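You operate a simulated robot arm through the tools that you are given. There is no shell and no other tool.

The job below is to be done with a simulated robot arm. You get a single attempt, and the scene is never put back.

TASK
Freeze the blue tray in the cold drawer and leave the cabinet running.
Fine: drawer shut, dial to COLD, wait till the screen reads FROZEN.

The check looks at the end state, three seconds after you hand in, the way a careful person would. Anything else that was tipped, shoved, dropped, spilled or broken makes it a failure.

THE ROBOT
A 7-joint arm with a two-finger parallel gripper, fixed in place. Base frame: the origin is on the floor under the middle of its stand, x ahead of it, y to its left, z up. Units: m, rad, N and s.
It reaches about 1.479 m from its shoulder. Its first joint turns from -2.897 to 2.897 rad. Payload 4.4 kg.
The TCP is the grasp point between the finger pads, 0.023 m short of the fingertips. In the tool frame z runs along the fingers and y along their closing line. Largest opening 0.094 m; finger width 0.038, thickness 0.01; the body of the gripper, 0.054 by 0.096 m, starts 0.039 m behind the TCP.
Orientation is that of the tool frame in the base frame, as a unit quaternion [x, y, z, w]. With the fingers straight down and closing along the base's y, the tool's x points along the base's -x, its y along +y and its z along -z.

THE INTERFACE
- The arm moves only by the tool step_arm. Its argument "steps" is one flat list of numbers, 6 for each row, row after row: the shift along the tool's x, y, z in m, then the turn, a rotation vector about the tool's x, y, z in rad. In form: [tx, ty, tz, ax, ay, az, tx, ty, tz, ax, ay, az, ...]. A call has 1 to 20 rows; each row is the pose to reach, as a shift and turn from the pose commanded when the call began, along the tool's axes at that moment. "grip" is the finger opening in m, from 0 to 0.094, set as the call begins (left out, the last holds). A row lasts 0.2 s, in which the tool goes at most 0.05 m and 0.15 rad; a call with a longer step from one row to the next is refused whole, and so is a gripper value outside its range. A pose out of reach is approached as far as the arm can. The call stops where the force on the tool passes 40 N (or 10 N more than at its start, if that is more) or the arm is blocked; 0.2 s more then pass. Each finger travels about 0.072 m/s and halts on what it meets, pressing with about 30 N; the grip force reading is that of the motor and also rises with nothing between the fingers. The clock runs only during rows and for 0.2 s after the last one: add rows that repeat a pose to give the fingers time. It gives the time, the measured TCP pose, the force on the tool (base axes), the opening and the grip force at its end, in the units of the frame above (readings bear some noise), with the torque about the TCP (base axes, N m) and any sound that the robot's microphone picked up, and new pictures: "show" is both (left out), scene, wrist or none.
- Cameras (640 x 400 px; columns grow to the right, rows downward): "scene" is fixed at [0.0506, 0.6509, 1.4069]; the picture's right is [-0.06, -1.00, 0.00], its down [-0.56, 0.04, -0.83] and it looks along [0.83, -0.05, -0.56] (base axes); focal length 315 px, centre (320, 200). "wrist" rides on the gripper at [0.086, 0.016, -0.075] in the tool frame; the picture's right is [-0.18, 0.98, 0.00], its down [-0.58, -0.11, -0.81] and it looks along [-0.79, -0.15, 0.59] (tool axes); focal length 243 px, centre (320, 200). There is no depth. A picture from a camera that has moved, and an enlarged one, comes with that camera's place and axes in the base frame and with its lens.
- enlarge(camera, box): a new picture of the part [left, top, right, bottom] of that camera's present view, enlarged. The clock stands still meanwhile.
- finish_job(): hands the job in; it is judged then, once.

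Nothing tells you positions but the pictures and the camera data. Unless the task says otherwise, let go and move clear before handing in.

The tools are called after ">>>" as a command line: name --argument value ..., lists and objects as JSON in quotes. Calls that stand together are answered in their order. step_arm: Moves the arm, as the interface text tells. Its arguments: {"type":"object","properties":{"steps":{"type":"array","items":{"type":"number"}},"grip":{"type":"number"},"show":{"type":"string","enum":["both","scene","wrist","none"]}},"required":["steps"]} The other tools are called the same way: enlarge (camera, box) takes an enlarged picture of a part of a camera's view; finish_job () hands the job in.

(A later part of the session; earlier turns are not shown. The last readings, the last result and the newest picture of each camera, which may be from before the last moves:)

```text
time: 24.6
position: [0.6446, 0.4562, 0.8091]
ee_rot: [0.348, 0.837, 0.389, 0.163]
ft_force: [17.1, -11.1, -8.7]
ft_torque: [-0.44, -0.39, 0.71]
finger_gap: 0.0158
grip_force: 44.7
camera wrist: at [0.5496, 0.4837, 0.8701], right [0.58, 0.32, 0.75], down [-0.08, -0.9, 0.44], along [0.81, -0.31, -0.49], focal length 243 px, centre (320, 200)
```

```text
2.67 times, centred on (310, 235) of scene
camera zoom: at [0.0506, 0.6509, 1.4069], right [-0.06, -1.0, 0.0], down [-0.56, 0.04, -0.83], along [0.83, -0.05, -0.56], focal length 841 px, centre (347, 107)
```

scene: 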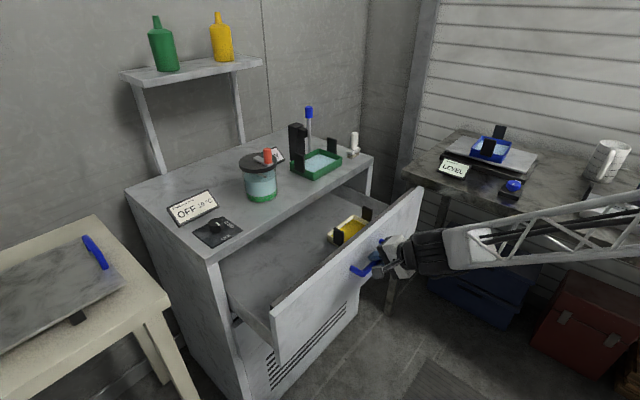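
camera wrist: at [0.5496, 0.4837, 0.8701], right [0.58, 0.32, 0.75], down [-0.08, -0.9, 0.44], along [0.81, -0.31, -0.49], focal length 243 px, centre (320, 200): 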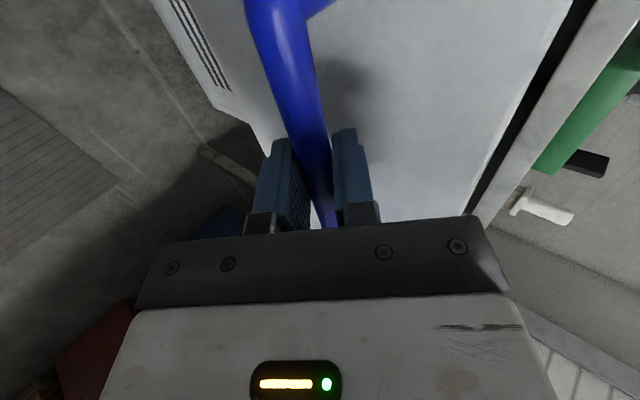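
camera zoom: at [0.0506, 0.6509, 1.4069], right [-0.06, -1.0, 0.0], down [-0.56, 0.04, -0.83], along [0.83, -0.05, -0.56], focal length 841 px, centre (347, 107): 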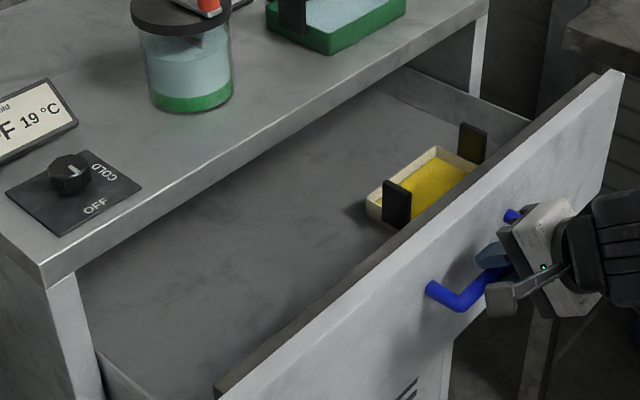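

>>> enlarge --camera "scene" --box '[210, 270, 390, 400]'

>>> enlarge --camera "scene" --box '[300, 180, 420, 270]'

>>> enlarge --camera "wrist" --box '[100, 0, 300, 150]'

```text
3.08 times, centred on (300, 335) of scene
camera zoom: at [0.0506, 0.6509, 1.4069], right [-0.06, -1.0, 0.0], down [-0.56, 0.04, -0.83], along [0.83, -0.05, -0.56], focal length 970 px, centre (382, -215)
```

zoom: 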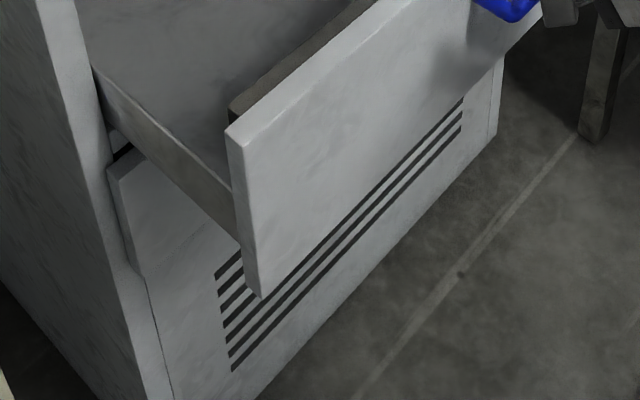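

```text
4.44 times, centred on (360, 225) of scene
camera zoom: at [0.0506, 0.6509, 1.4069], right [-0.06, -1.0, 0.0], down [-0.56, 0.04, -0.83], along [0.83, -0.05, -0.56], focal length 1402 px, centre (142, 89)
```

zoom: 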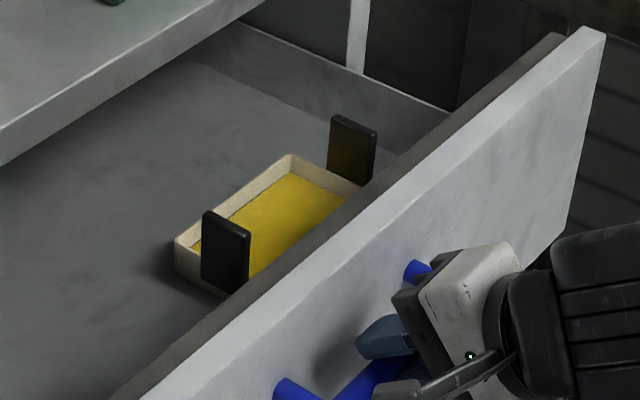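

```text
2.67 times, centred on (200, 75) of wrist
camera zoom: at [0.5496, 0.4837, 0.8701], right [0.58, 0.32, 0.75], down [-0.08, -0.9, 0.44], along [0.81, -0.31, -0.49], focal length 647 px, centre (640, 533)
```

zoom: 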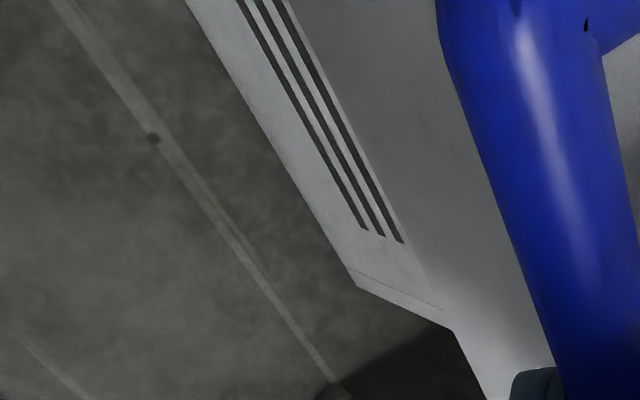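

The upper drawer is wide, with a yellow-filled tray at the right and plenty of free space at the left. The lower panel below the second drawer is just a vented plinth. To learn which drawer is the cold one, I'll read the screen's reaction to the dial with this drawer open, so I'll let go, back off and go look at the dial.

>>> step_arm --steps '[0, 0, 0, 0, 0, 0, 0, 0, 0, 0, 0, 0, 0, 0, -0.02, 0, 0, 0, 0, 0, -0.06, 0, 0, 0, 0, 0, -0.1, 0, 0, 0, 0, 0, -0.13, 0, 0, 0]' --grip 0.05

```text
time: 26.1
position: [0.5723, 0.3867, 0.8934]
ee_rot: [0.347, 0.838, 0.389, 0.162]
ft_force: [0.4, -0.4, -0.1]
ft_torque: [0.01, -0.03, 0.01]
finger_gap: 0.0501
grip_force: 0.1
camera wrist: at [0.4782, 0.4137, 0.9542], right [0.58, 0.32, 0.75], down [-0.08, -0.9, 0.44], along [0.81, -0.31, -0.49], focal length 243 px, centre (320, 200)
```

scene: 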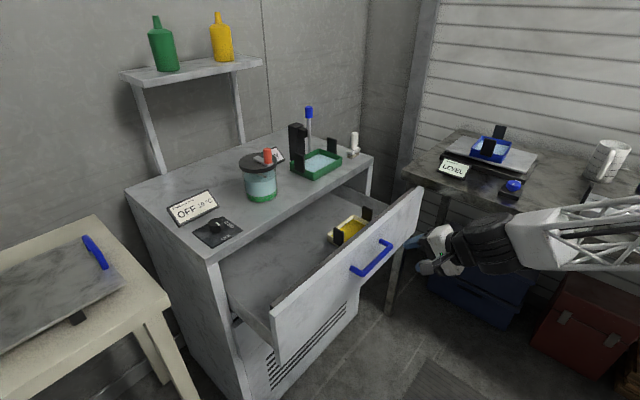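
wrist: 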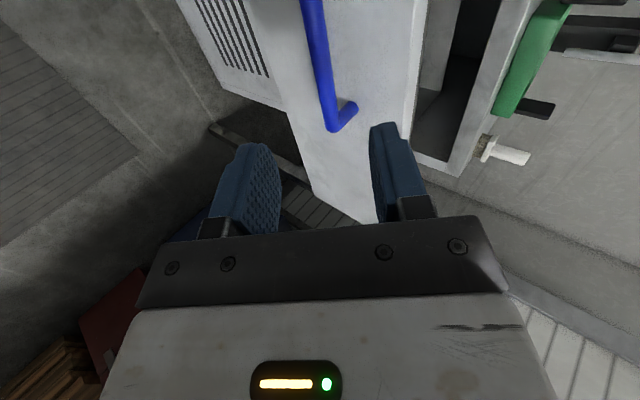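

Released and clear. I'll rise, point the fingers straight down, and move above the dial, estimated at (0.70, 0.88, 0.90), to look at it.

>>> step_arm --steps '[0, 0.0319, -0.0268, 0, 0, 0, 0, 0.0638, -0.0536, 0.1, 0, 0, 0, 0.0958, -0.0804, 0.23, 0, 0, 0, 0.1277, -0.1071, 0.36, 0, 0, 0, 0.1596, -0.1339, 0.49, 0, 0, 0, 0.1915, -0.1607, 0.62, 0, 0, 0.0235, 0.2155, -0.1288, 0.75, 0, 0, 0.0469, 0.2396, -0.0968, 0.873, 0, 0, 0.0704, 0.2636, -0.0649, 0.873, 0, 0, 0.0939, 0.2876, -0.0329, 0.873, 0, 0, 0.1173, 0.3116, -0.001, 0.873, 0, 0, 0.1408, 0.3357, 0.031, 0.873, 0, 0, 0.1642, 0.3597, 0.0629, 0.873, 0, 0, 0.1877, 0.3837, 0.0949, 0.873, 0, 0, 0.2112, 0.4077, 0.1268, 0.873, 0, 0, 0.2346, 0.4318, 0.1588, 0.873, 0, 0, 0.2581, 0.4558, 0.1907, 0.873, 0, 0]'

```text
time: 29.6
position: [0.703, 0.8786, 1.1194]
ee_rot: [0.383, 0.924, -0.001, 0.0]
ft_force: [-0.4, -0.7, 1.0]
ft_torque: [-0.01, 0.03, 0.0]
finger_gap: 0.0499
grip_force: 0.1
camera wrist: at [0.6531, 0.9513, 1.1939], right [0.83, 0.56, 0.0], down [0.33, -0.49, 0.81], along [0.45, -0.67, -0.59], focal length 243 px, centre (320, 200)
```

scene: 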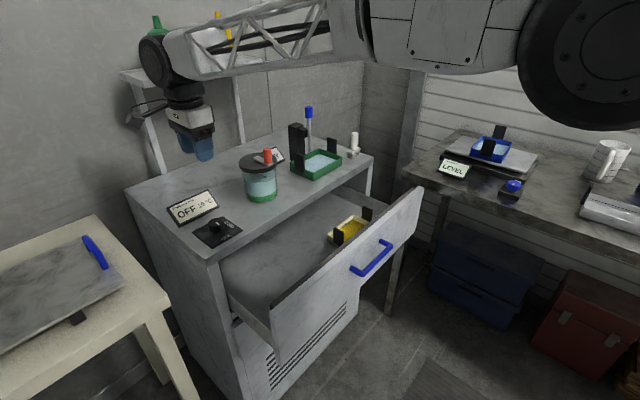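
wrist: 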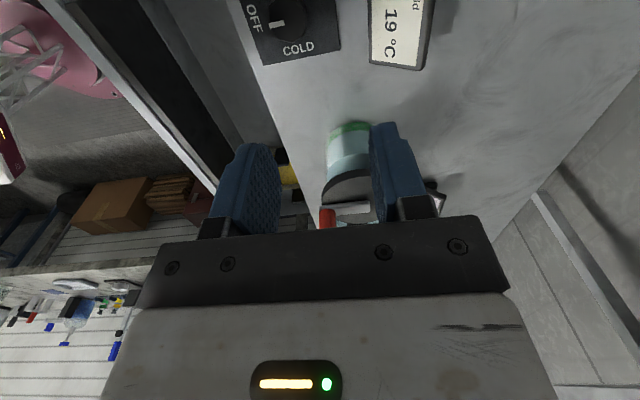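

>>> enlarge --camera "wrist" --box '[220, 0, 440, 140]'

>>> enlarge --camera "scene" --box '[150, 170, 270, 260]'

>>> enlarge --camera "scene" --box '[190, 170, 430, 340]'

```text
2.86 times, centred on (330, 70) of wrist
camera zoom: at [0.6531, 0.9513, 1.1939], right [0.83, 0.56, 0.0], down [0.33, -0.49, 0.81], along [0.45, -0.67, -0.59], focal length 693 px, centre (291, 571)
```

zoom: 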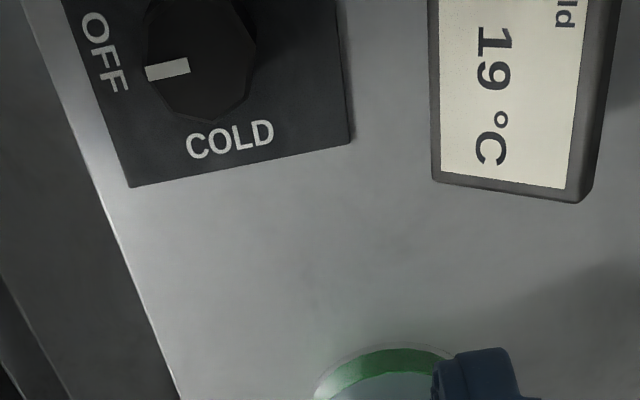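

```text
4.44 times, centred on (210, 215) of scene
camera zoom: at [0.0506, 0.6509, 1.4069], right [-0.06, -1.0, 0.0], down [-0.56, 0.04, -0.83], along [0.83, -0.05, -0.56], focal length 1402 px, centre (809, 133)
```

zoom: 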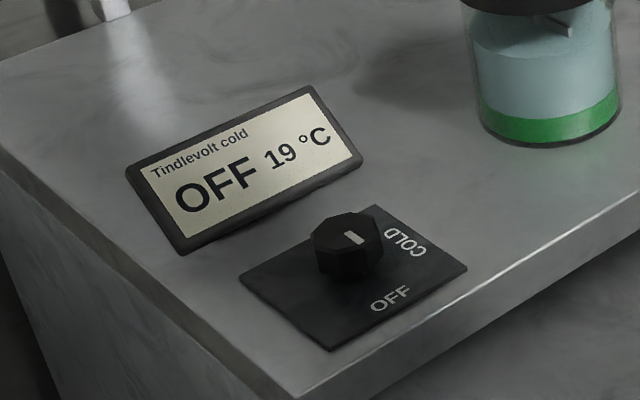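

```text
2.35 times, centred on (310, 255) of scene
camera zoom: at [0.0506, 0.6509, 1.4069], right [-0.06, -1.0, 0.0], down [-0.56, 0.04, -0.83], along [0.83, -0.05, -0.56], focal length 742 px, centre (344, 71)
```

zoom: 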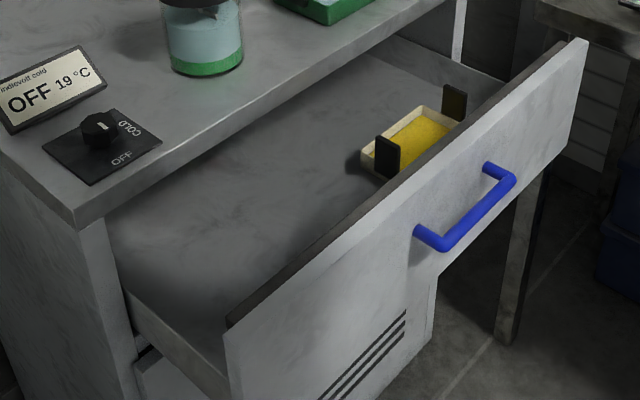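

The pointer is at OFF (toward the front) and COLD is 90° counter-clockwise seen from above. The dial is at about (0.674, 0.870), plate z≈0.90, knob top z≈0.93. The screen still says OFF with the drawer open. I'll move above the knob with the fingers open.

>>> step_arm --steps '[0.0072, -0.0133, 0.03, 0, 0, 0, 0.0144, -0.0266, 0.07, 0, 0, 0, 0.0144, -0.0266, 0.1, 0, 0, 0, 0.0144, -0.0266, 0.12, 0, 0, 0]' --grip 0.08

>>> enlarge --camera "wrist" --box '[200, 0, 440, 240]'

>>> enlarge --camera "scene" --box '[150, 150, 270, 260]'

```text
time: 30.6
position: [0.6742, 0.8702, 0.9979]
ee_rot: [0.383, 0.924, -0.001, 0.0]
ft_force: [-0.3, 0.3, 0.6]
ft_torque: [-0.02, 0.01, 0.01]
finger_gap: 0.0798
grip_force: 0.1
camera wrist: at [0.6231, 0.9431, 1.0735], right [0.83, 0.56, 0.0], down [0.33, -0.49, 0.81], along [0.45, -0.67, -0.59], focal length 243 px, centre (320, 200)
```

scene: 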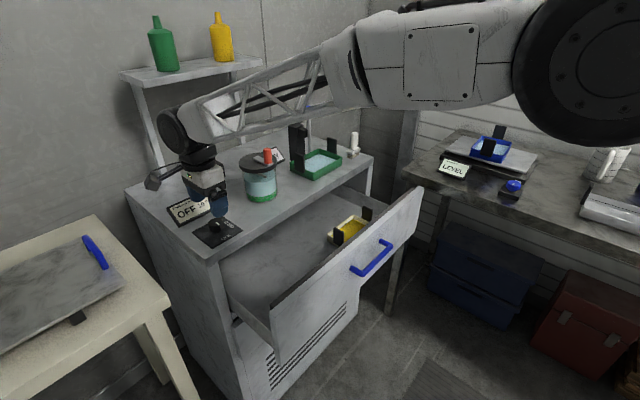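
wrist: 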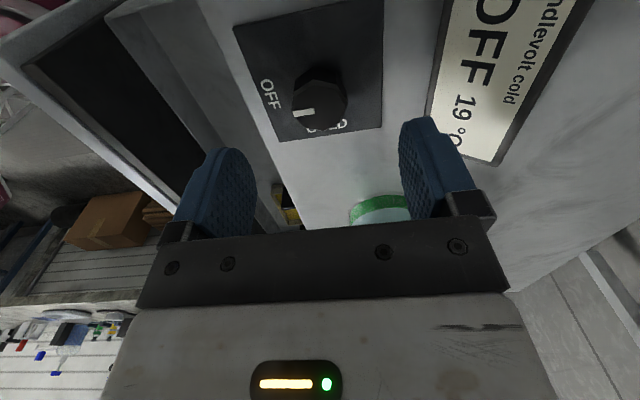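

```text
1.67 times, centred on (320, 120) of wrist
camera zoom: at [0.6231, 0.9431, 1.0735], right [0.83, 0.56, 0.0], down [0.33, -0.49, 0.81], along [0.45, -0.67, -0.59], focal length 404 px, centre (320, 333)
```

zoom: 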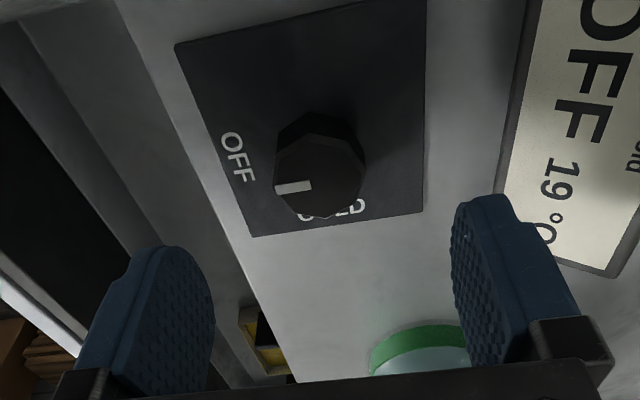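

```text
3.64 times, centred on (210, 205) of scene
camera zoom: at [0.0506, 0.6509, 1.4069], right [-0.06, -1.0, 0.0], down [-0.56, 0.04, -0.83], along [0.83, -0.05, -0.56], focal length 1147 px, centre (720, 182)
```

zoom: 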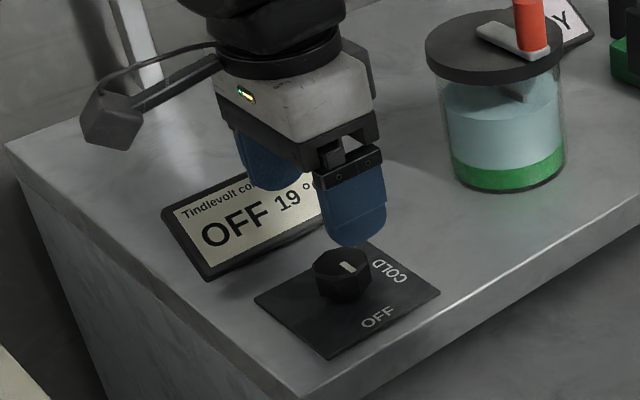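

The knob is centred under the fingers, with its top at z≈0.931. I'll descend to TCP z≈0.936, so the tips stay above the plate, and close gently around it.

>>> step_arm --steps '[0, 0, 0.03, 0, 0, 0, 0, 0, 0.05, 0, 0, 0, 0, 0, 0.062, 0, 0, 0, 0, 0, 0.062, 0, 0, 0]'

>>> enlarge --camera "scene" --box '[150, 150, 270, 260]'

>>> enlarge --camera "wrist" --box '[180, 60, 460, 240]'

```text
time: 31.6
position: [0.6736, 0.8703, 0.9363]
ee_rot: [0.384, 0.923, -0.002, 0.001]
ft_force: [-0.3, -0.2, -0.4]
ft_torque: [0.0, -0.01, -0.02]
finger_gap: 0.08
grip_force: 0.0
camera wrist: at [0.6226, 0.9428, 1.0114], right [0.83, 0.56, 0.0], down [0.33, -0.49, 0.81], along [0.45, -0.67, -0.59], focal length 243 px, centre (320, 200)
```

scene: 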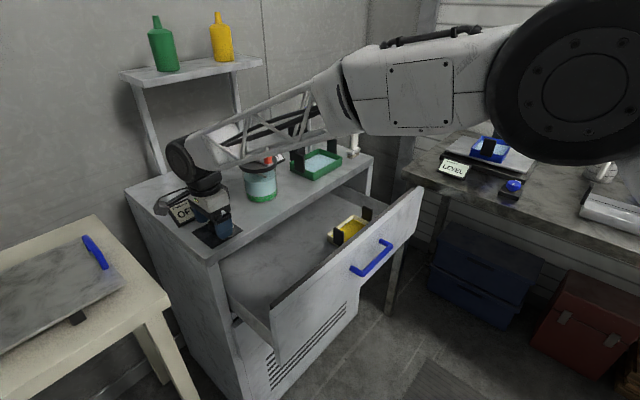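
wrist: 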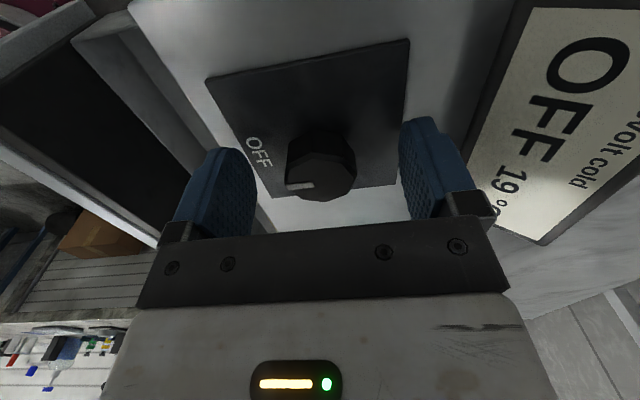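

```text
3.64 times, centred on (210, 205) of scene
camera zoom: at [0.0506, 0.6509, 1.4069], right [-0.06, -1.0, 0.0], down [-0.56, 0.04, -0.83], along [0.83, -0.05, -0.56], focal length 1147 px, centre (720, 182)
```

zoom: 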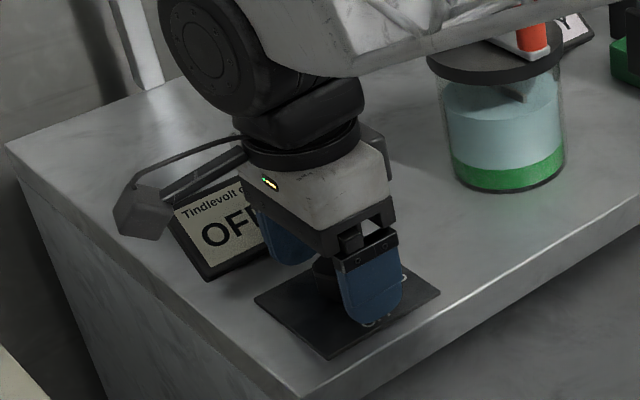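

```text
2.22 times, centred on (320, 150) of wrist
camera zoom: at [0.6226, 0.9428, 1.0114], right [0.83, 0.56, 0.0], down [0.33, -0.49, 0.81], along [0.45, -0.67, -0.59], focal length 539 px, centre (320, 311)
```

zoom: 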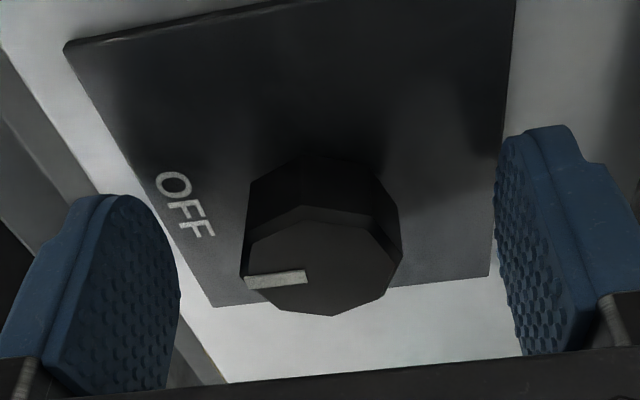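

>>> step_arm --steps '[0, 0, 0, 0, 0, 0, 0, 0, 0, 0, 0, 0, 0, 0, 0, 0, 0, 0]' --grip 0.03 --show "wrist"

```text
time: 32.5
position: [0.6713, 0.8684, 0.9366]
ee_rot: [0.384, 0.923, -0.001, 0.0]
ft_force: [-13.3, -16.0, 3.3]
ft_torque: [-0.3, 0.06, -0.05]
finger_gap: 0.039
grip_force: 9.9
camera wrist: at [0.6224, 0.9426, 1.0114], right [0.83, 0.56, 0.0], down [0.33, -0.49, 0.81], along [0.45, -0.67, -0.59], focal length 243 px, centre (320, 200)
```

wrist: 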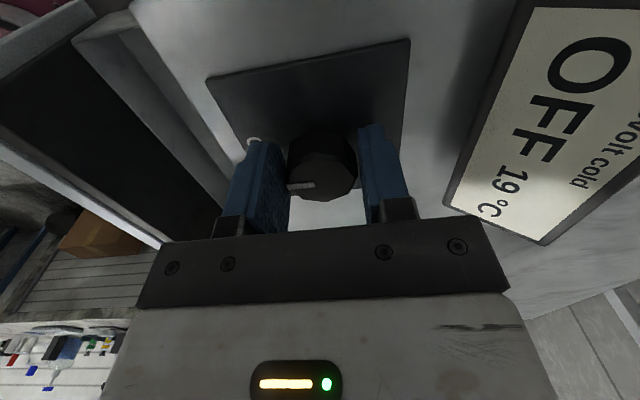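

The knob is gripped at 0.039 m. A side force shows its centre is ~3 mm nearer the front, so I'll relieve that and then turn 90° counter-clockwise seen from above.

>>> step_arm --steps '[0, -0.004, 0, 0, 0, 0, 0, -0.004, 0, 0, 0, 0]' --show "none"

```text
time: 32.9
position: [0.6715, 0.8695, 0.9364]
ee_rot: [0.383, 0.924, 0.002, 0.001]
ft_force: [10.7, 13.8, -4.5]
ft_torque: [0.08, -0.02, 0.1]
finger_gap: 0.0379
grip_force: 45.3
stopped in row 2: the force on the tool passed its limit at 50 N (the readings are from after the stop); the commanded pose is now the measured one
```

>>> step_arm --steps '[0, 0.001, 0, 0, 0, 0, 0, 0.001, 0, 0, 0, 0]' --show "none"

```text
time: 33.5
position: [0.6727, 0.8697, 0.9365]
ee_rot: [0.383, 0.924, 0.0, 0.002]
ft_force: [-9.2, -12.6, 0.5]
ft_torque: [-0.53, 0.21, -0.01]
finger_gap: 0.0375
grip_force: 45.3
```

Forces are now modest, so I'll turn the knob.

>>> step_arm --steps '[0, -0.0005, 0, 0, 0, -0.12, 0, -0.0005, 0, 0, 0, -0.25, 0, -0.0005, 0, 0, 0, -0.38, 0, -0.0005, 0, 0, 0, -0.51, 0, -0.0005, 0, 0, 0, -0.64, 0, -0.0005, 0, 0, 0, -0.77, 0, -0.0005, 0, 0, 0, -0.9]'

>>> enlarge --camera "wrist" --box '[180, 0, 560, 240]'

>>> enlarge --camera "scene" --box '[150, 150, 270, 260]'

```text
time: 34.1
position: [0.6714, 0.8689, 0.937]
ee_rot: [0.272, 0.962, 0.0, 0.0]
ft_force: [-6.3, -8.6, 6.6]
ft_torque: [-0.36, 0.38, -0.06]
finger_gap: 0.0376
grip_force: 45.3
stopped in row 3: the force on the tool passed its limit at 43 N (the readings are from after the stop); the commanded pose is now the measured one
camera wrist: at [0.6055, 0.9275, 1.0113], right [0.67, 0.74, 0.0], down [0.44, -0.39, 0.81], along [0.6, -0.54, -0.59], focal length 243 px, centre (320, 200)
```

scene: 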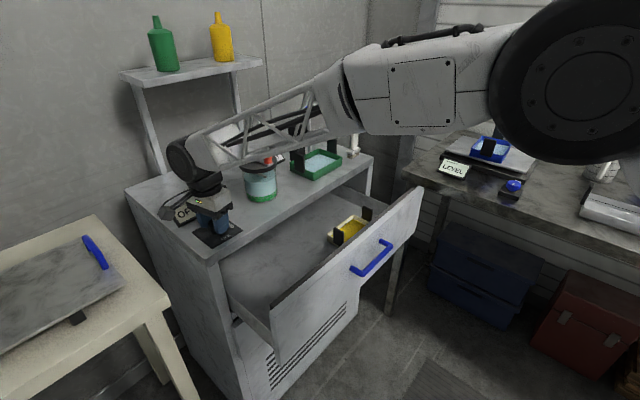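
wrist: 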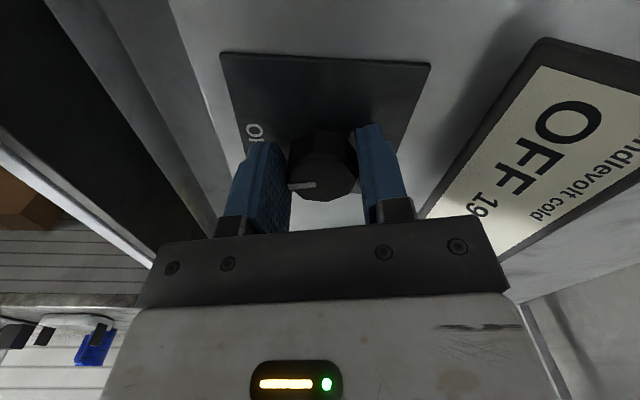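

```text
1.67 times, centred on (370, 120) of wrist
camera zoom: at [0.6055, 0.9275, 1.0113], right [0.67, 0.74, 0.0], down [0.44, -0.39, 0.81], along [0.6, -0.54, -0.59], focal length 404 px, centre (237, 333)
```

zoom: 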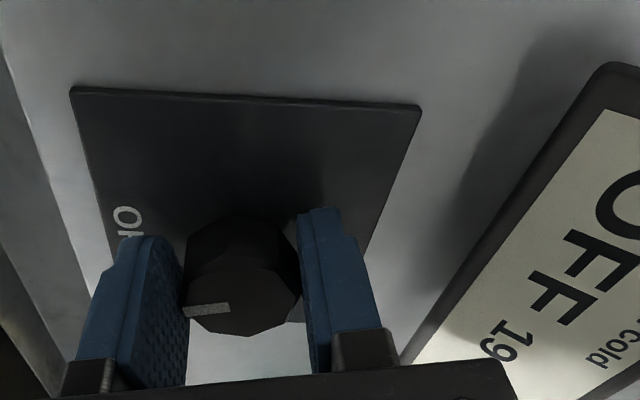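

```text
3.64 times, centred on (210, 205) of scene
camera zoom: at [0.0506, 0.6509, 1.4069], right [-0.06, -1.0, 0.0], down [-0.56, 0.04, -0.83], along [0.83, -0.05, -0.56], focal length 1147 px, centre (720, 182)
```

zoom: 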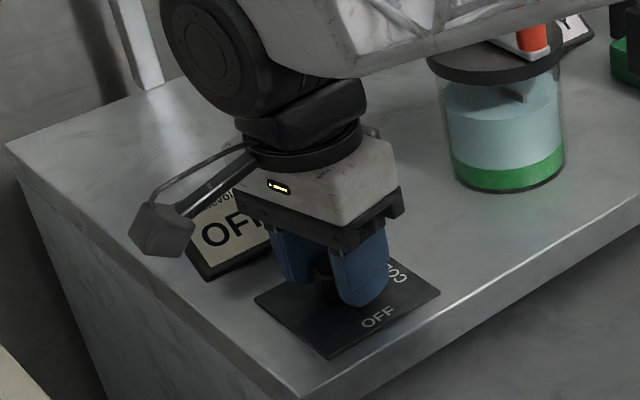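

The knob turned with the gripper by about 13° before a force stop. I'll continue more slowly.

>>> step_arm --steps '[0, 0, 0, 0, 0, -0.05, 0, 0, 0, 0, 0, -0.1, 0, 0, 0, 0, 0, -0.15, 0, 0, 0, 0, 0, -0.2, 0, 0, 0, 0, 0, -0.25, 0, 0, 0, 0, 0, -0.3, 0, 0, 0, 0, 0, -0.35, 0, 0, 0, 0, 0, -0.4, 0, 0, 0, 0, 0, -0.45, 0, 0, 0, 0, 0, -0.5]' --show "wrist"

```text
time: 35.0
position: [0.6702, 0.869, 0.9372]
ee_rot: [0.2, 0.98, -0.002, 0.001]
ft_force: [-6.2, -10.2, 8.0]
ft_torque: [-0.53, 0.3, -0.05]
finger_gap: 0.0377
grip_force: 45.0
stopped in row 4: the force on the tool passed its limit at 42 N (the readings are from after the stop); the commanded pose is now the measured one
camera wrist: at [0.5973, 0.9168, 1.0113], right [0.55, 0.83, 0.0], down [0.49, -0.32, 0.81], along [0.67, -0.45, -0.59], focal length 243 px, centre (320, 200)
```

wrist: 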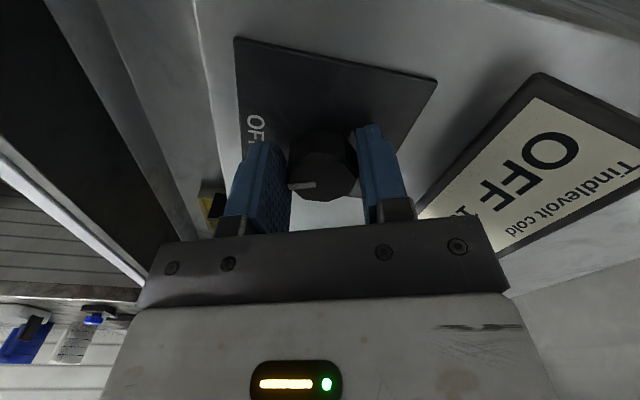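

The knob is turning, but the pivot is a few millimetres off the tool centre, and that builds up side force. From the measured drift the axis lies around (0.672, 0.863), so I'll add pivot compensation and continue.

>>> step_arm --steps '[0.0003, -0.0003, 0, 0, 0, -0.05, 0.0006, -0.0005, 0, 0, 0, -0.1, 0.0008, -0.0008, 0, 0, 0, -0.15, 0.0011, -0.0011, 0, 0, 0, -0.2, 0.0013, -0.0014, 0, 0, 0, -0.25, 0.0016, -0.0018, 0, 0, 0, -0.3, 0.0018, -0.0021, 0, 0, 0, -0.35, 0.0019, -0.0024, 0, 0, 0, -0.4, 0.0021, -0.0028, 0, 0, 0, -0.45, 0.0023, -0.0031, 0, 0, 0, -0.5]' --show "wrist"

```text
time: 36.6
position: [0.6708, 0.8672, 0.9364]
ee_rot: [0.022, 1.0, 0.0, 0.0]
ft_force: [7.9, -0.5, 0.2]
ft_torque: [-0.13, -0.19, 0.0]
finger_gap: 0.0378
grip_force: 44.7
stopped in row 8: the force on the tool passed its limit at 42 N (the readings are from after the stop); the commanded pose is now the measured one
camera wrist: at [0.5843, 0.8862, 1.0112], right [0.22, 0.97, 0.0], down [0.57, -0.13, 0.81], along [0.79, -0.18, -0.59], focal length 243 px, centre (320, 200)
```

wrist: 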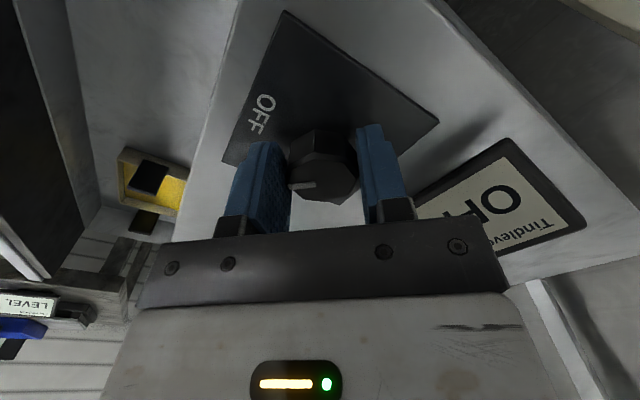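

About half-way, at 42° of 90°. Continuing the turn.

>>> step_arm --steps '[0.0001, -0.0002, 0, 0, 0, -0.05, 0.0001, -0.0003, 0, 0, 0, -0.1, 0.0001, -0.0005, 0, 0, 0, -0.15, 0.0001, -0.0006, 0, 0, 0, -0.2, 0.0001, -0.0008, 0, 0, 0, -0.25, 0.0002, -0.0009, 0, 0, 0, -0.3, 0.0002, -0.0011, 0, 0, 0, -0.35, 0.0001, -0.0013, 0, 0, 0, -0.4, 0.0001, -0.0014, 0, 0, 0, -0.45, 0.0001, -0.0016, 0, 0, 0, -0.5, 0, -0.0018, 0, 0, 0, -0.55, 0, -0.0019, 0, 0, 0, -0.6]' --show "wrist"

```text
time: 39.1
position: [0.6706, 0.8656, 0.9365]
ee_rot: [-0.259, 0.966, -0.003, 0.001]
ft_force: [6.4, -6.2, 0.0]
ft_torque: [-0.24, -0.3, -0.08]
finger_gap: 0.0381
grip_force: 44.7
stopped in row 12: the force on the tool passed its limit at 41 N (the readings are from after the stop); the commanded pose is now the measured one
camera wrist: at [0.5875, 0.8348, 1.0113], right [-0.33, 0.94, 0.0], down [0.56, 0.2, 0.81], along [0.76, 0.27, -0.59], focal length 243 px, centre (320, 200)
```

wrist: 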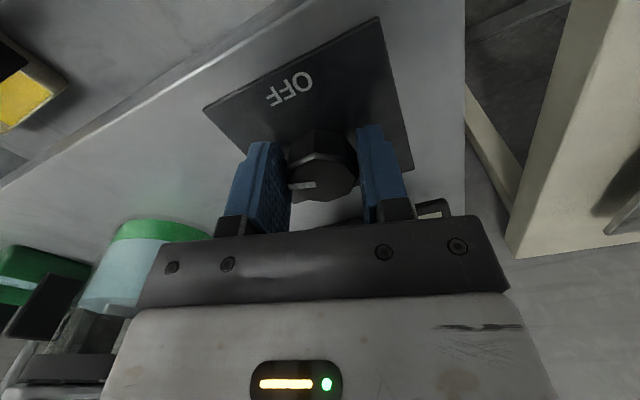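

75° done. I'll turn the final 15° or so.

>>> step_arm --steps '[0.0001, -0.0002, 0, 0, 0, -0.05, 0.0001, -0.0003, 0, 0, 0, -0.1, 0.0001, -0.0005, 0, 0, 0, -0.15, 0.0001, -0.0006, 0, 0, 0, -0.2, 0.0001, -0.0008, 0, 0, 0, -0.25, 0.0001, -0.0008, 0, 0, 0, -0.27, 0.0001, -0.0008, 0, 0, 0, -0.27]' --show "both"

>>> enlarge --camera "scene" --box '[150, 150, 270, 260]'

```text
time: 40.8
position: [0.6719, 0.863, 0.9361]
ee_rot: [-0.386, 0.922, -0.001, 0.001]
ft_force: [14.3, -18.2, 1.3]
ft_torque: [-0.4, 0.09, -0.5]
finger_gap: 0.0378
grip_force: 44.7
camera wrist: at [0.599, 0.8128, 1.0114], right [-0.57, 0.82, 0.0], down [0.48, 0.34, 0.81], along [0.66, 0.46, -0.59], focal length 243 px, centre (320, 200)
```

scene: 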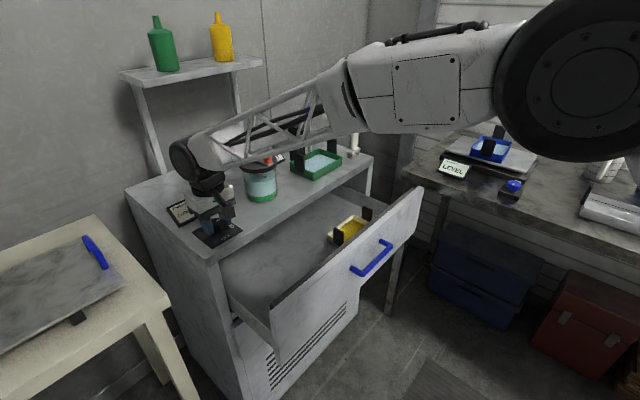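
wrist: 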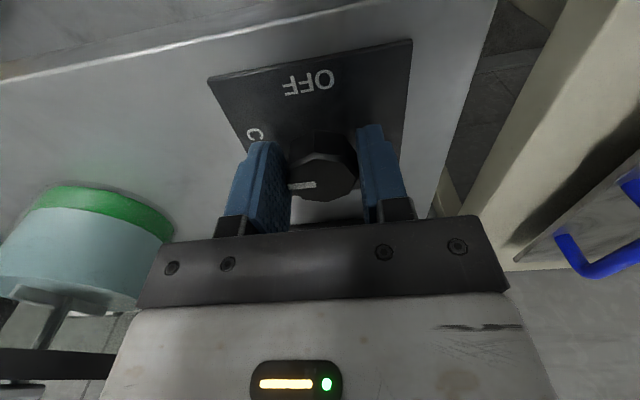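

```text
3.64 times, centred on (210, 205) of scene
camera zoom: at [0.0506, 0.6509, 1.4069], right [-0.06, -1.0, 0.0], down [-0.56, 0.04, -0.83], along [0.83, -0.05, -0.56], focal length 1147 px, centre (720, 182)
```

zoom: 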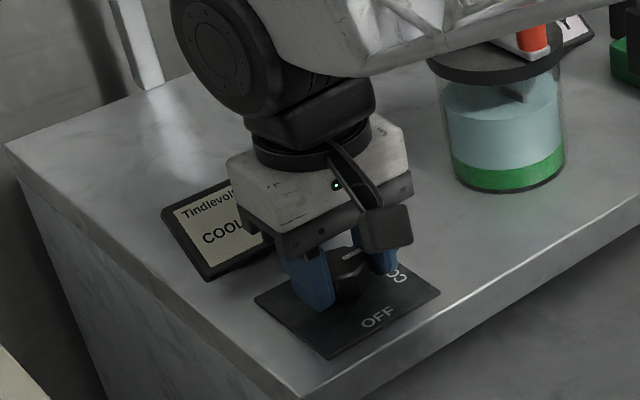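

The screen changed to "COOL…". I'll release the knob, rise, and read it.

>>> step_arm --steps '[0, 0, 0, 0, 0, 0, 0, 0, 0, 0, 0, 0, 0, 0, -0.02, 0, 0, 0, 0, 0, -0.06, 0, 0, 0, 0, 0, -0.1, 0, 0, 0, 0, 0, -0.15, 0, 0, 0, 0, 0, -0.2, 0, 0, 0]' --grip 0.07

>>> enlarge --camera "scene" --box '[150, 150, 270, 260]'

```text
time: 42.4
position: [0.6705, 0.8639, 1.135]
ee_rot: [-0.386, 0.922, -0.001, 0.0]
ft_force: [-0.3, -0.6, -1.1]
ft_torque: [-0.01, -0.02, -0.03]
finger_gap: 0.0701
grip_force: 0.0
camera wrist: at [0.5975, 0.8132, 1.2103], right [-0.57, 0.82, 0.0], down [0.48, 0.34, 0.81], along [0.66, 0.46, -0.59], focal length 243 px, centre (320, 200)
```

scene: 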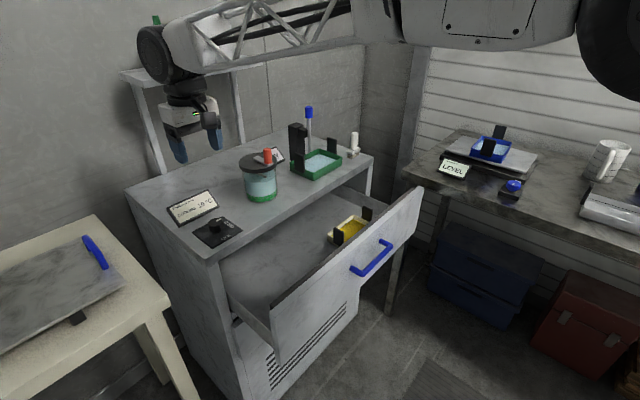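
wrist: 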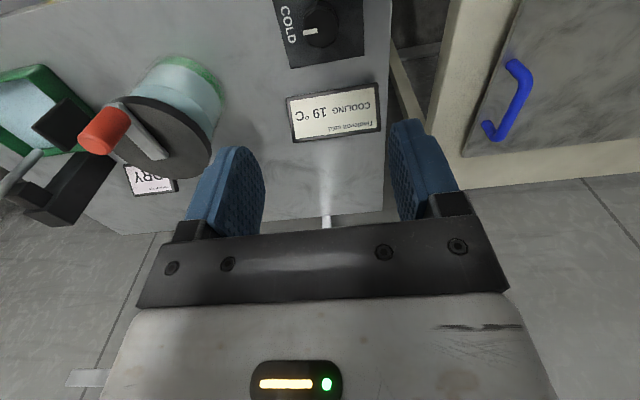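

```text
3.64 times, centred on (210, 205) of scene
camera zoom: at [0.0506, 0.6509, 1.4069], right [-0.06, -1.0, 0.0], down [-0.56, 0.04, -0.83], along [0.83, -0.05, -0.56], focal length 1147 px, centre (720, 182)
```

zoom: 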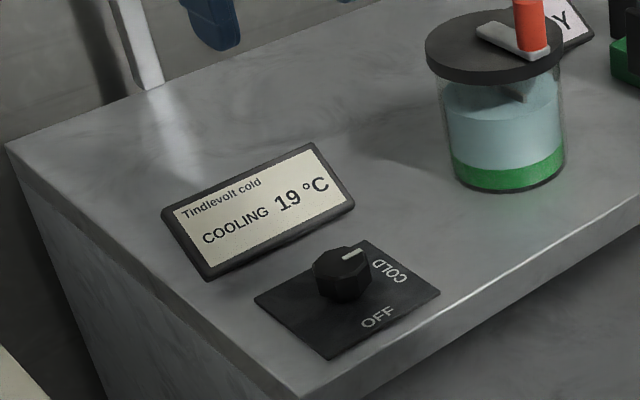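

The dial is at COLD and the screen reads "COOLING 19 °C". I'll watch whether the temperature falls with this drawer open. Meanwhile I'll move toward the blue tray on the bench, turning the gripper so the fingers can later close along the tray's long axis.

>>> step_arm --steps '[0.0336, -0.0277, -0.0088, 0, 0, 0.12, 0.0672, -0.0554, -0.0177, 0, 0, 0.24, 0.1008, -0.0831, -0.0265, 0, 0, 0.36, 0.1345, -0.1108, -0.0354, 0, 0, 0.48, 0.1681, -0.1385, -0.0442, 0, 0, 0.6, 0.2017, -0.1662, -0.0531, 0, 0, 0.72, 0.2353, -0.1938, -0.0619, 0, 0, 0.84, 0.2689, -0.2215, -0.0708, 0, 0, 0.96, 0.3025, -0.2492, -0.0796, 0, 0, 1.08, 0.3362, -0.2769, -0.0885, 0, 0, 1.2, 0.3698, -0.3046, -0.0973, 0, 0, 1.32, 0.4034, -0.3323, -0.1062, 0, 0, 1.44, 0.437, -0.36, -0.115, 0, 0, 1.57]'

>>> enlarge --camera "scene" --box '[150, 170, 430, 340]'

```text
time: 45.1
position: [0.6206, 0.2994, 1.2528]
ee_rot: [0.379, 0.925, 0.0, 0.001]
ft_force: [0.2, 0.1, -0.3]
ft_torque: [0.04, 0.03, 0.01]
finger_gap: 0.07
grip_force: 0.0
camera wrist: at [0.5697, 0.3718, 1.3275], right [0.82, 0.57, 0.0], down [0.34, -0.48, 0.81], along [0.46, -0.66, -0.59], focal length 243 px, centre (320, 200)
```

scene: 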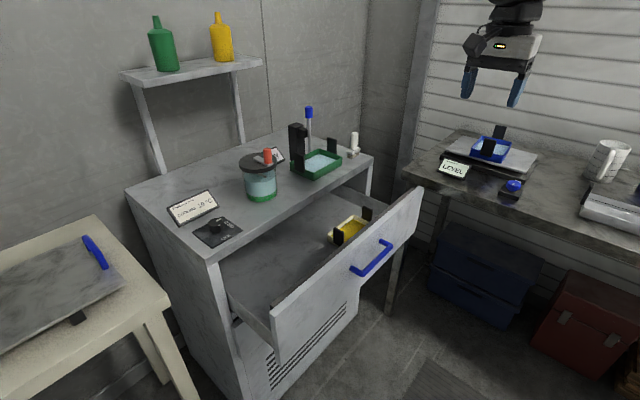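
wrist: 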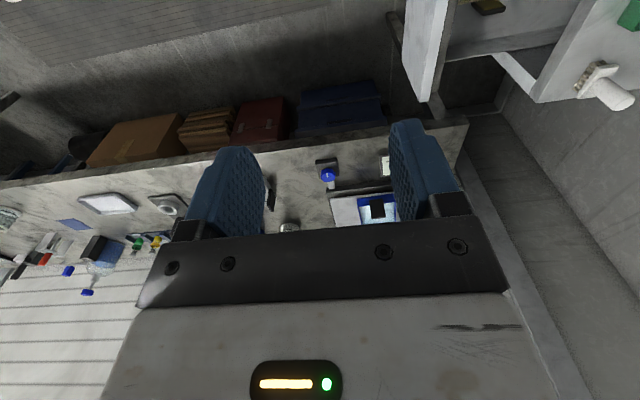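

```text
2.29 times, centred on (290, 255) of scene
camera zoom: at [0.0506, 0.6509, 1.4069], right [-0.06, -1.0, 0.0], down [-0.56, 0.04, -0.83], along [0.83, -0.05, -0.56], focal length 721 px, centre (389, 74)
```

zoom: 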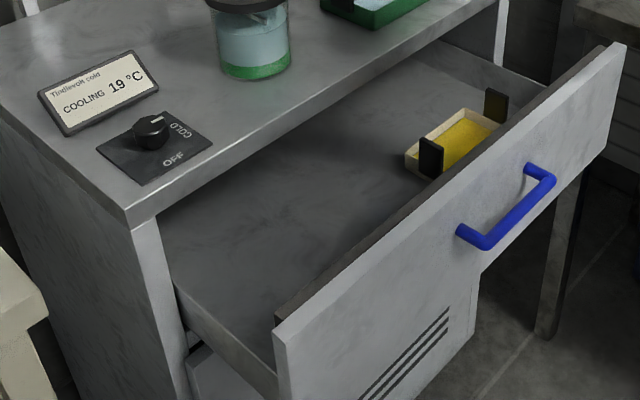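

Still 19 °C after ~5 s. I'll continue to a viewing pose near the tray, keeping the fingers well above the bench.

>>> step_arm --steps '[-0.0438, 0.0099, 0.0112, 0, 0, 0, -0.0876, 0.0199, 0.0224, 0, 0, 0, -0.1313, 0.0298, 0.0335, 0, 0, 0, -0.1751, 0.0397, 0.0447, 0, 0, 0, -0.2189, 0.0496, 0.0559, 0, 0, 0, -0.2627, 0.0596, 0.0671, 0, 0, 0, -0.3065, 0.0695, 0.0783, 0, 0, 0, -0.3503, 0.0794, 0.0895, 0, 0, 0, -0.394, 0.0893, 0.1006, 0, 0, 0, -0.4378, 0.0993, 0.1118, 0, 0, 0, -0.4816, 0.1092, 0.123, 0, 0, 0, -0.4816, 0.1092, 0.123, 0, 0, 0]'

>>> enlarge --camera "wrist" --box '[200, 0, 440, 220]'

>>> enlarge --camera "scene" --box '[150, 170, 270, 260]'

```text
time: 47.8
position: [1.041, 0.0407, 1.1301]
ee_rot: [0.378, 0.926, 0.0, 0.0]
ft_force: [-0.5, 0.0, -0.4]
ft_torque: [0.0, 0.03, 0.0]
finger_gap: 0.07
grip_force: 0.1
camera wrist: at [0.9889, 0.1128, 1.2057], right [0.82, 0.57, 0.0], down [0.34, -0.48, 0.81], along [0.46, -0.66, -0.59], focal length 243 px, centre (320, 200)
```

scene: 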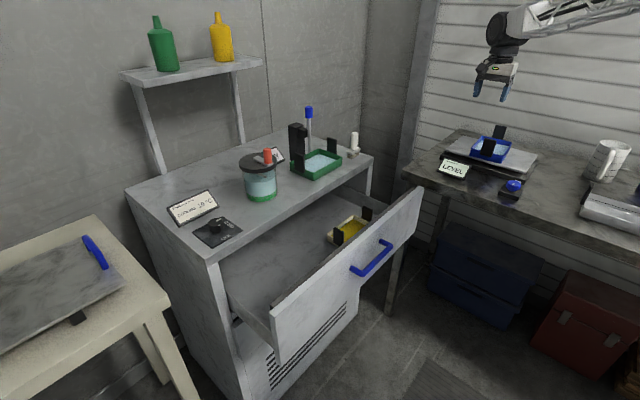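
wrist: 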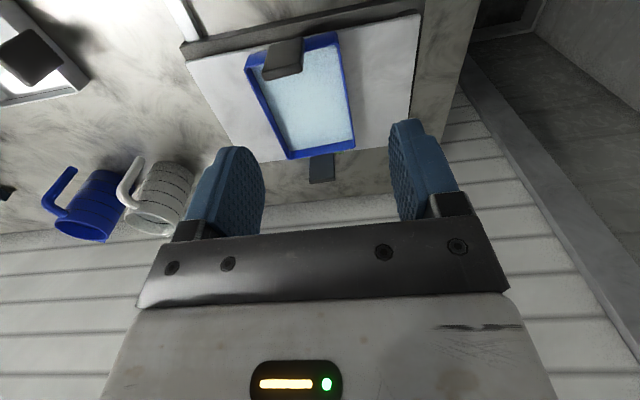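

```text
1.82 times, centred on (320, 110) of wrist
camera zoom: at [0.9889, 0.1128, 1.2057], right [0.82, 0.57, 0.0], down [0.34, -0.48, 0.81], along [0.46, -0.66, -0.59], focal length 441 px, centre (320, 364)
```

zoom: 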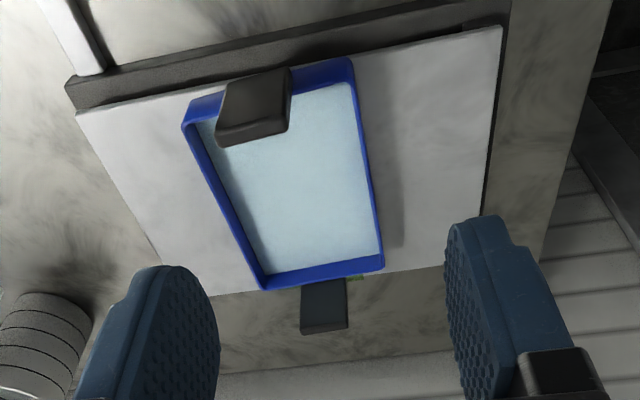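

```text
4.44 times, centred on (210, 215) of scene
camera zoom: at [0.0506, 0.6509, 1.4069], right [-0.06, -1.0, 0.0], down [-0.56, 0.04, -0.83], along [0.83, -0.05, -0.56], focal length 1402 px, centre (809, 133)
```

zoom: 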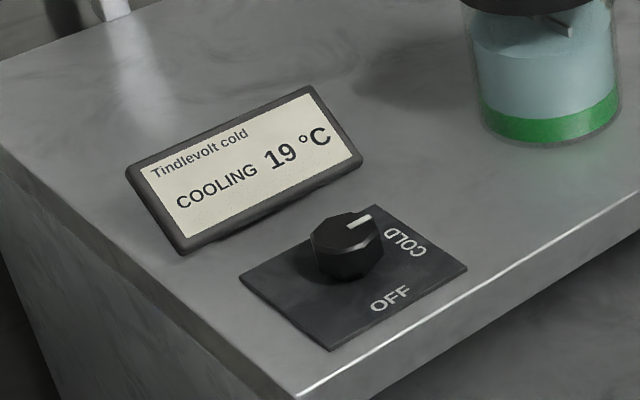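

Still 19 °C, seven seconds in. The tray is roughly 0.15 × 0.10 m with its long axis across the bench, and a tab at each end. I'll turn the gripper so it closes along the tray's long axis and hover above the near tab.

>>> step_arm --steps '[-0.001, -0.003, 0, 0, 0, 0.14, -0.002, -0.006, 0, 0, 0, 0.28, -0.003, -0.009, 0, 0, 0, 0.42, -0.005, -0.012, 0, 0, 0, 0.56, -0.006, -0.016, 0, 0, 0, 0.7, -0.007, -0.02, 0, 0, 0, 0.84, -0.009, -0.024, 0, 0, 0, 0.98, -0.01, -0.028, 0, 0, 0, 1.12, -0.011, -0.031, 0, 0, 0, 1.26, -0.013, -0.034, 0, 0, 0, 1.4, -0.0136, -0.0367, 0, 0, 0, 1.52, -0.0136, -0.0367, 0, 0, 0, 1.52]'

>>> enlarge --camera "wrist" --box '[200, 0, 440, 220]'

>>> enlarge --camera "scene" --box '[150, 170, 270, 260]'

```text
time: 50.4
position: [1.0262, 0.0047, 1.1306]
ee_rot: [0.913, 0.409, 0.001, 0.002]
ft_force: [-0.6, -0.7, 0.7]
ft_torque: [0.01, -0.02, -0.02]
finger_gap: 0.0704
grip_force: 0.1
camera wrist: at [1.0939, 0.0581, 1.2057], right [0.61, -0.79, 0.0], down [-0.47, -0.36, 0.81], along [-0.64, -0.49, -0.59], focal length 243 px, centre (320, 200)
```

scene: 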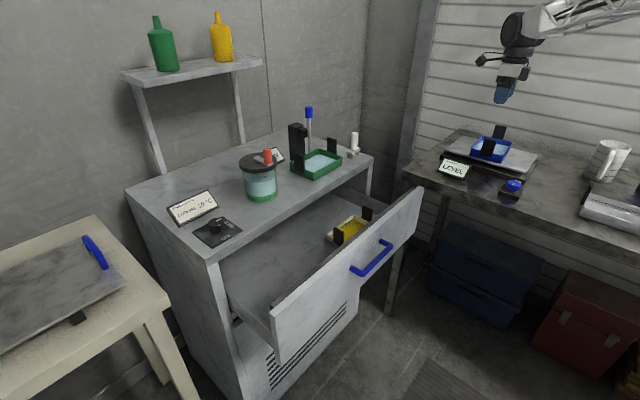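
wrist: 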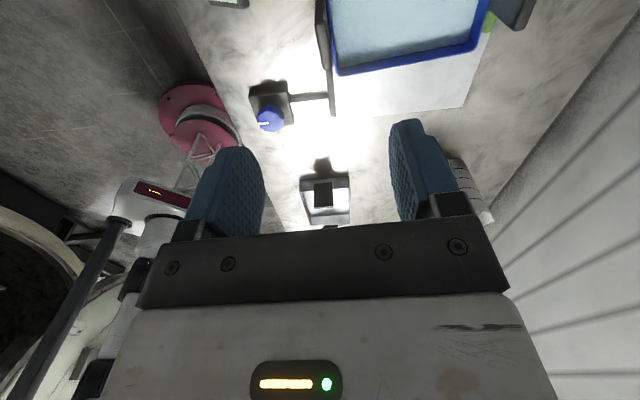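

```text
1.82 times, centred on (320, 110) of wrist
camera zoom: at [1.0939, 0.0581, 1.2057], right [0.61, -0.79, 0.0], down [-0.47, -0.36, 0.81], along [-0.64, -0.49, -0.59], focal length 441 px, centre (320, 364)
```

zoom: 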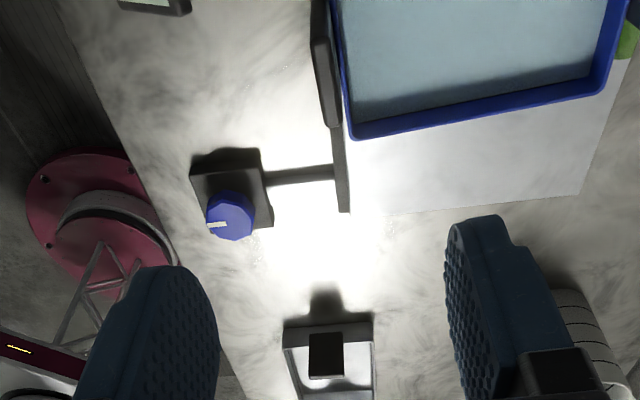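

```text
4.44 times, centred on (210, 215) of scene
camera zoom: at [0.0506, 0.6509, 1.4069], right [-0.06, -1.0, 0.0], down [-0.56, 0.04, -0.83], along [0.83, -0.05, -0.56], focal length 1402 px, centre (809, 133)
```

zoom: 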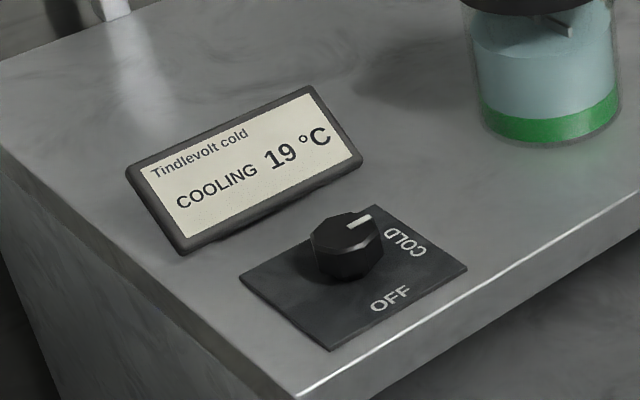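

Still 19 °C after 10 s of running, which suggests the open upper drawer is what's stopping it cooling. Let me look closely at the near tab under the gripper.

>>> enlarge --camera "wrist" --box '[290, 0, 410, 75]'

>>> enlarge --camera "scene" --box '[440, 110, 550, 190]'

```text
5.33 times, centred on (350, 38) of wrist
camera zoom: at [1.0939, 0.0581, 1.2057], right [0.61, -0.79, 0.0], down [-0.47, -0.36, 0.81], along [-0.64, -0.49, -0.59], focal length 1294 px, centre (160, 1067)
```

zoom: 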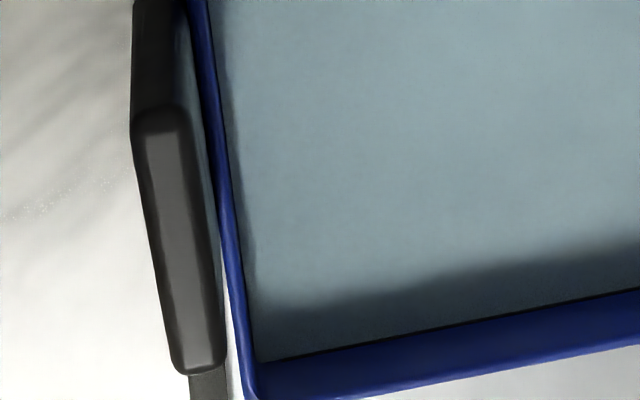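

```text
5.00 times, centred on (495, 150) of scene
camera zoom: at [0.0506, 0.6509, 1.4069], right [-0.06, -1.0, 0.0], down [-0.56, 0.04, -0.83], along [0.83, -0.05, -0.56], focal length 1577 px, centre (-555, 450)
```

zoom: 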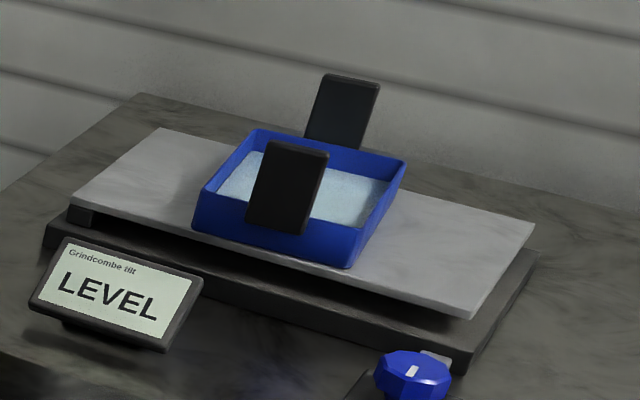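

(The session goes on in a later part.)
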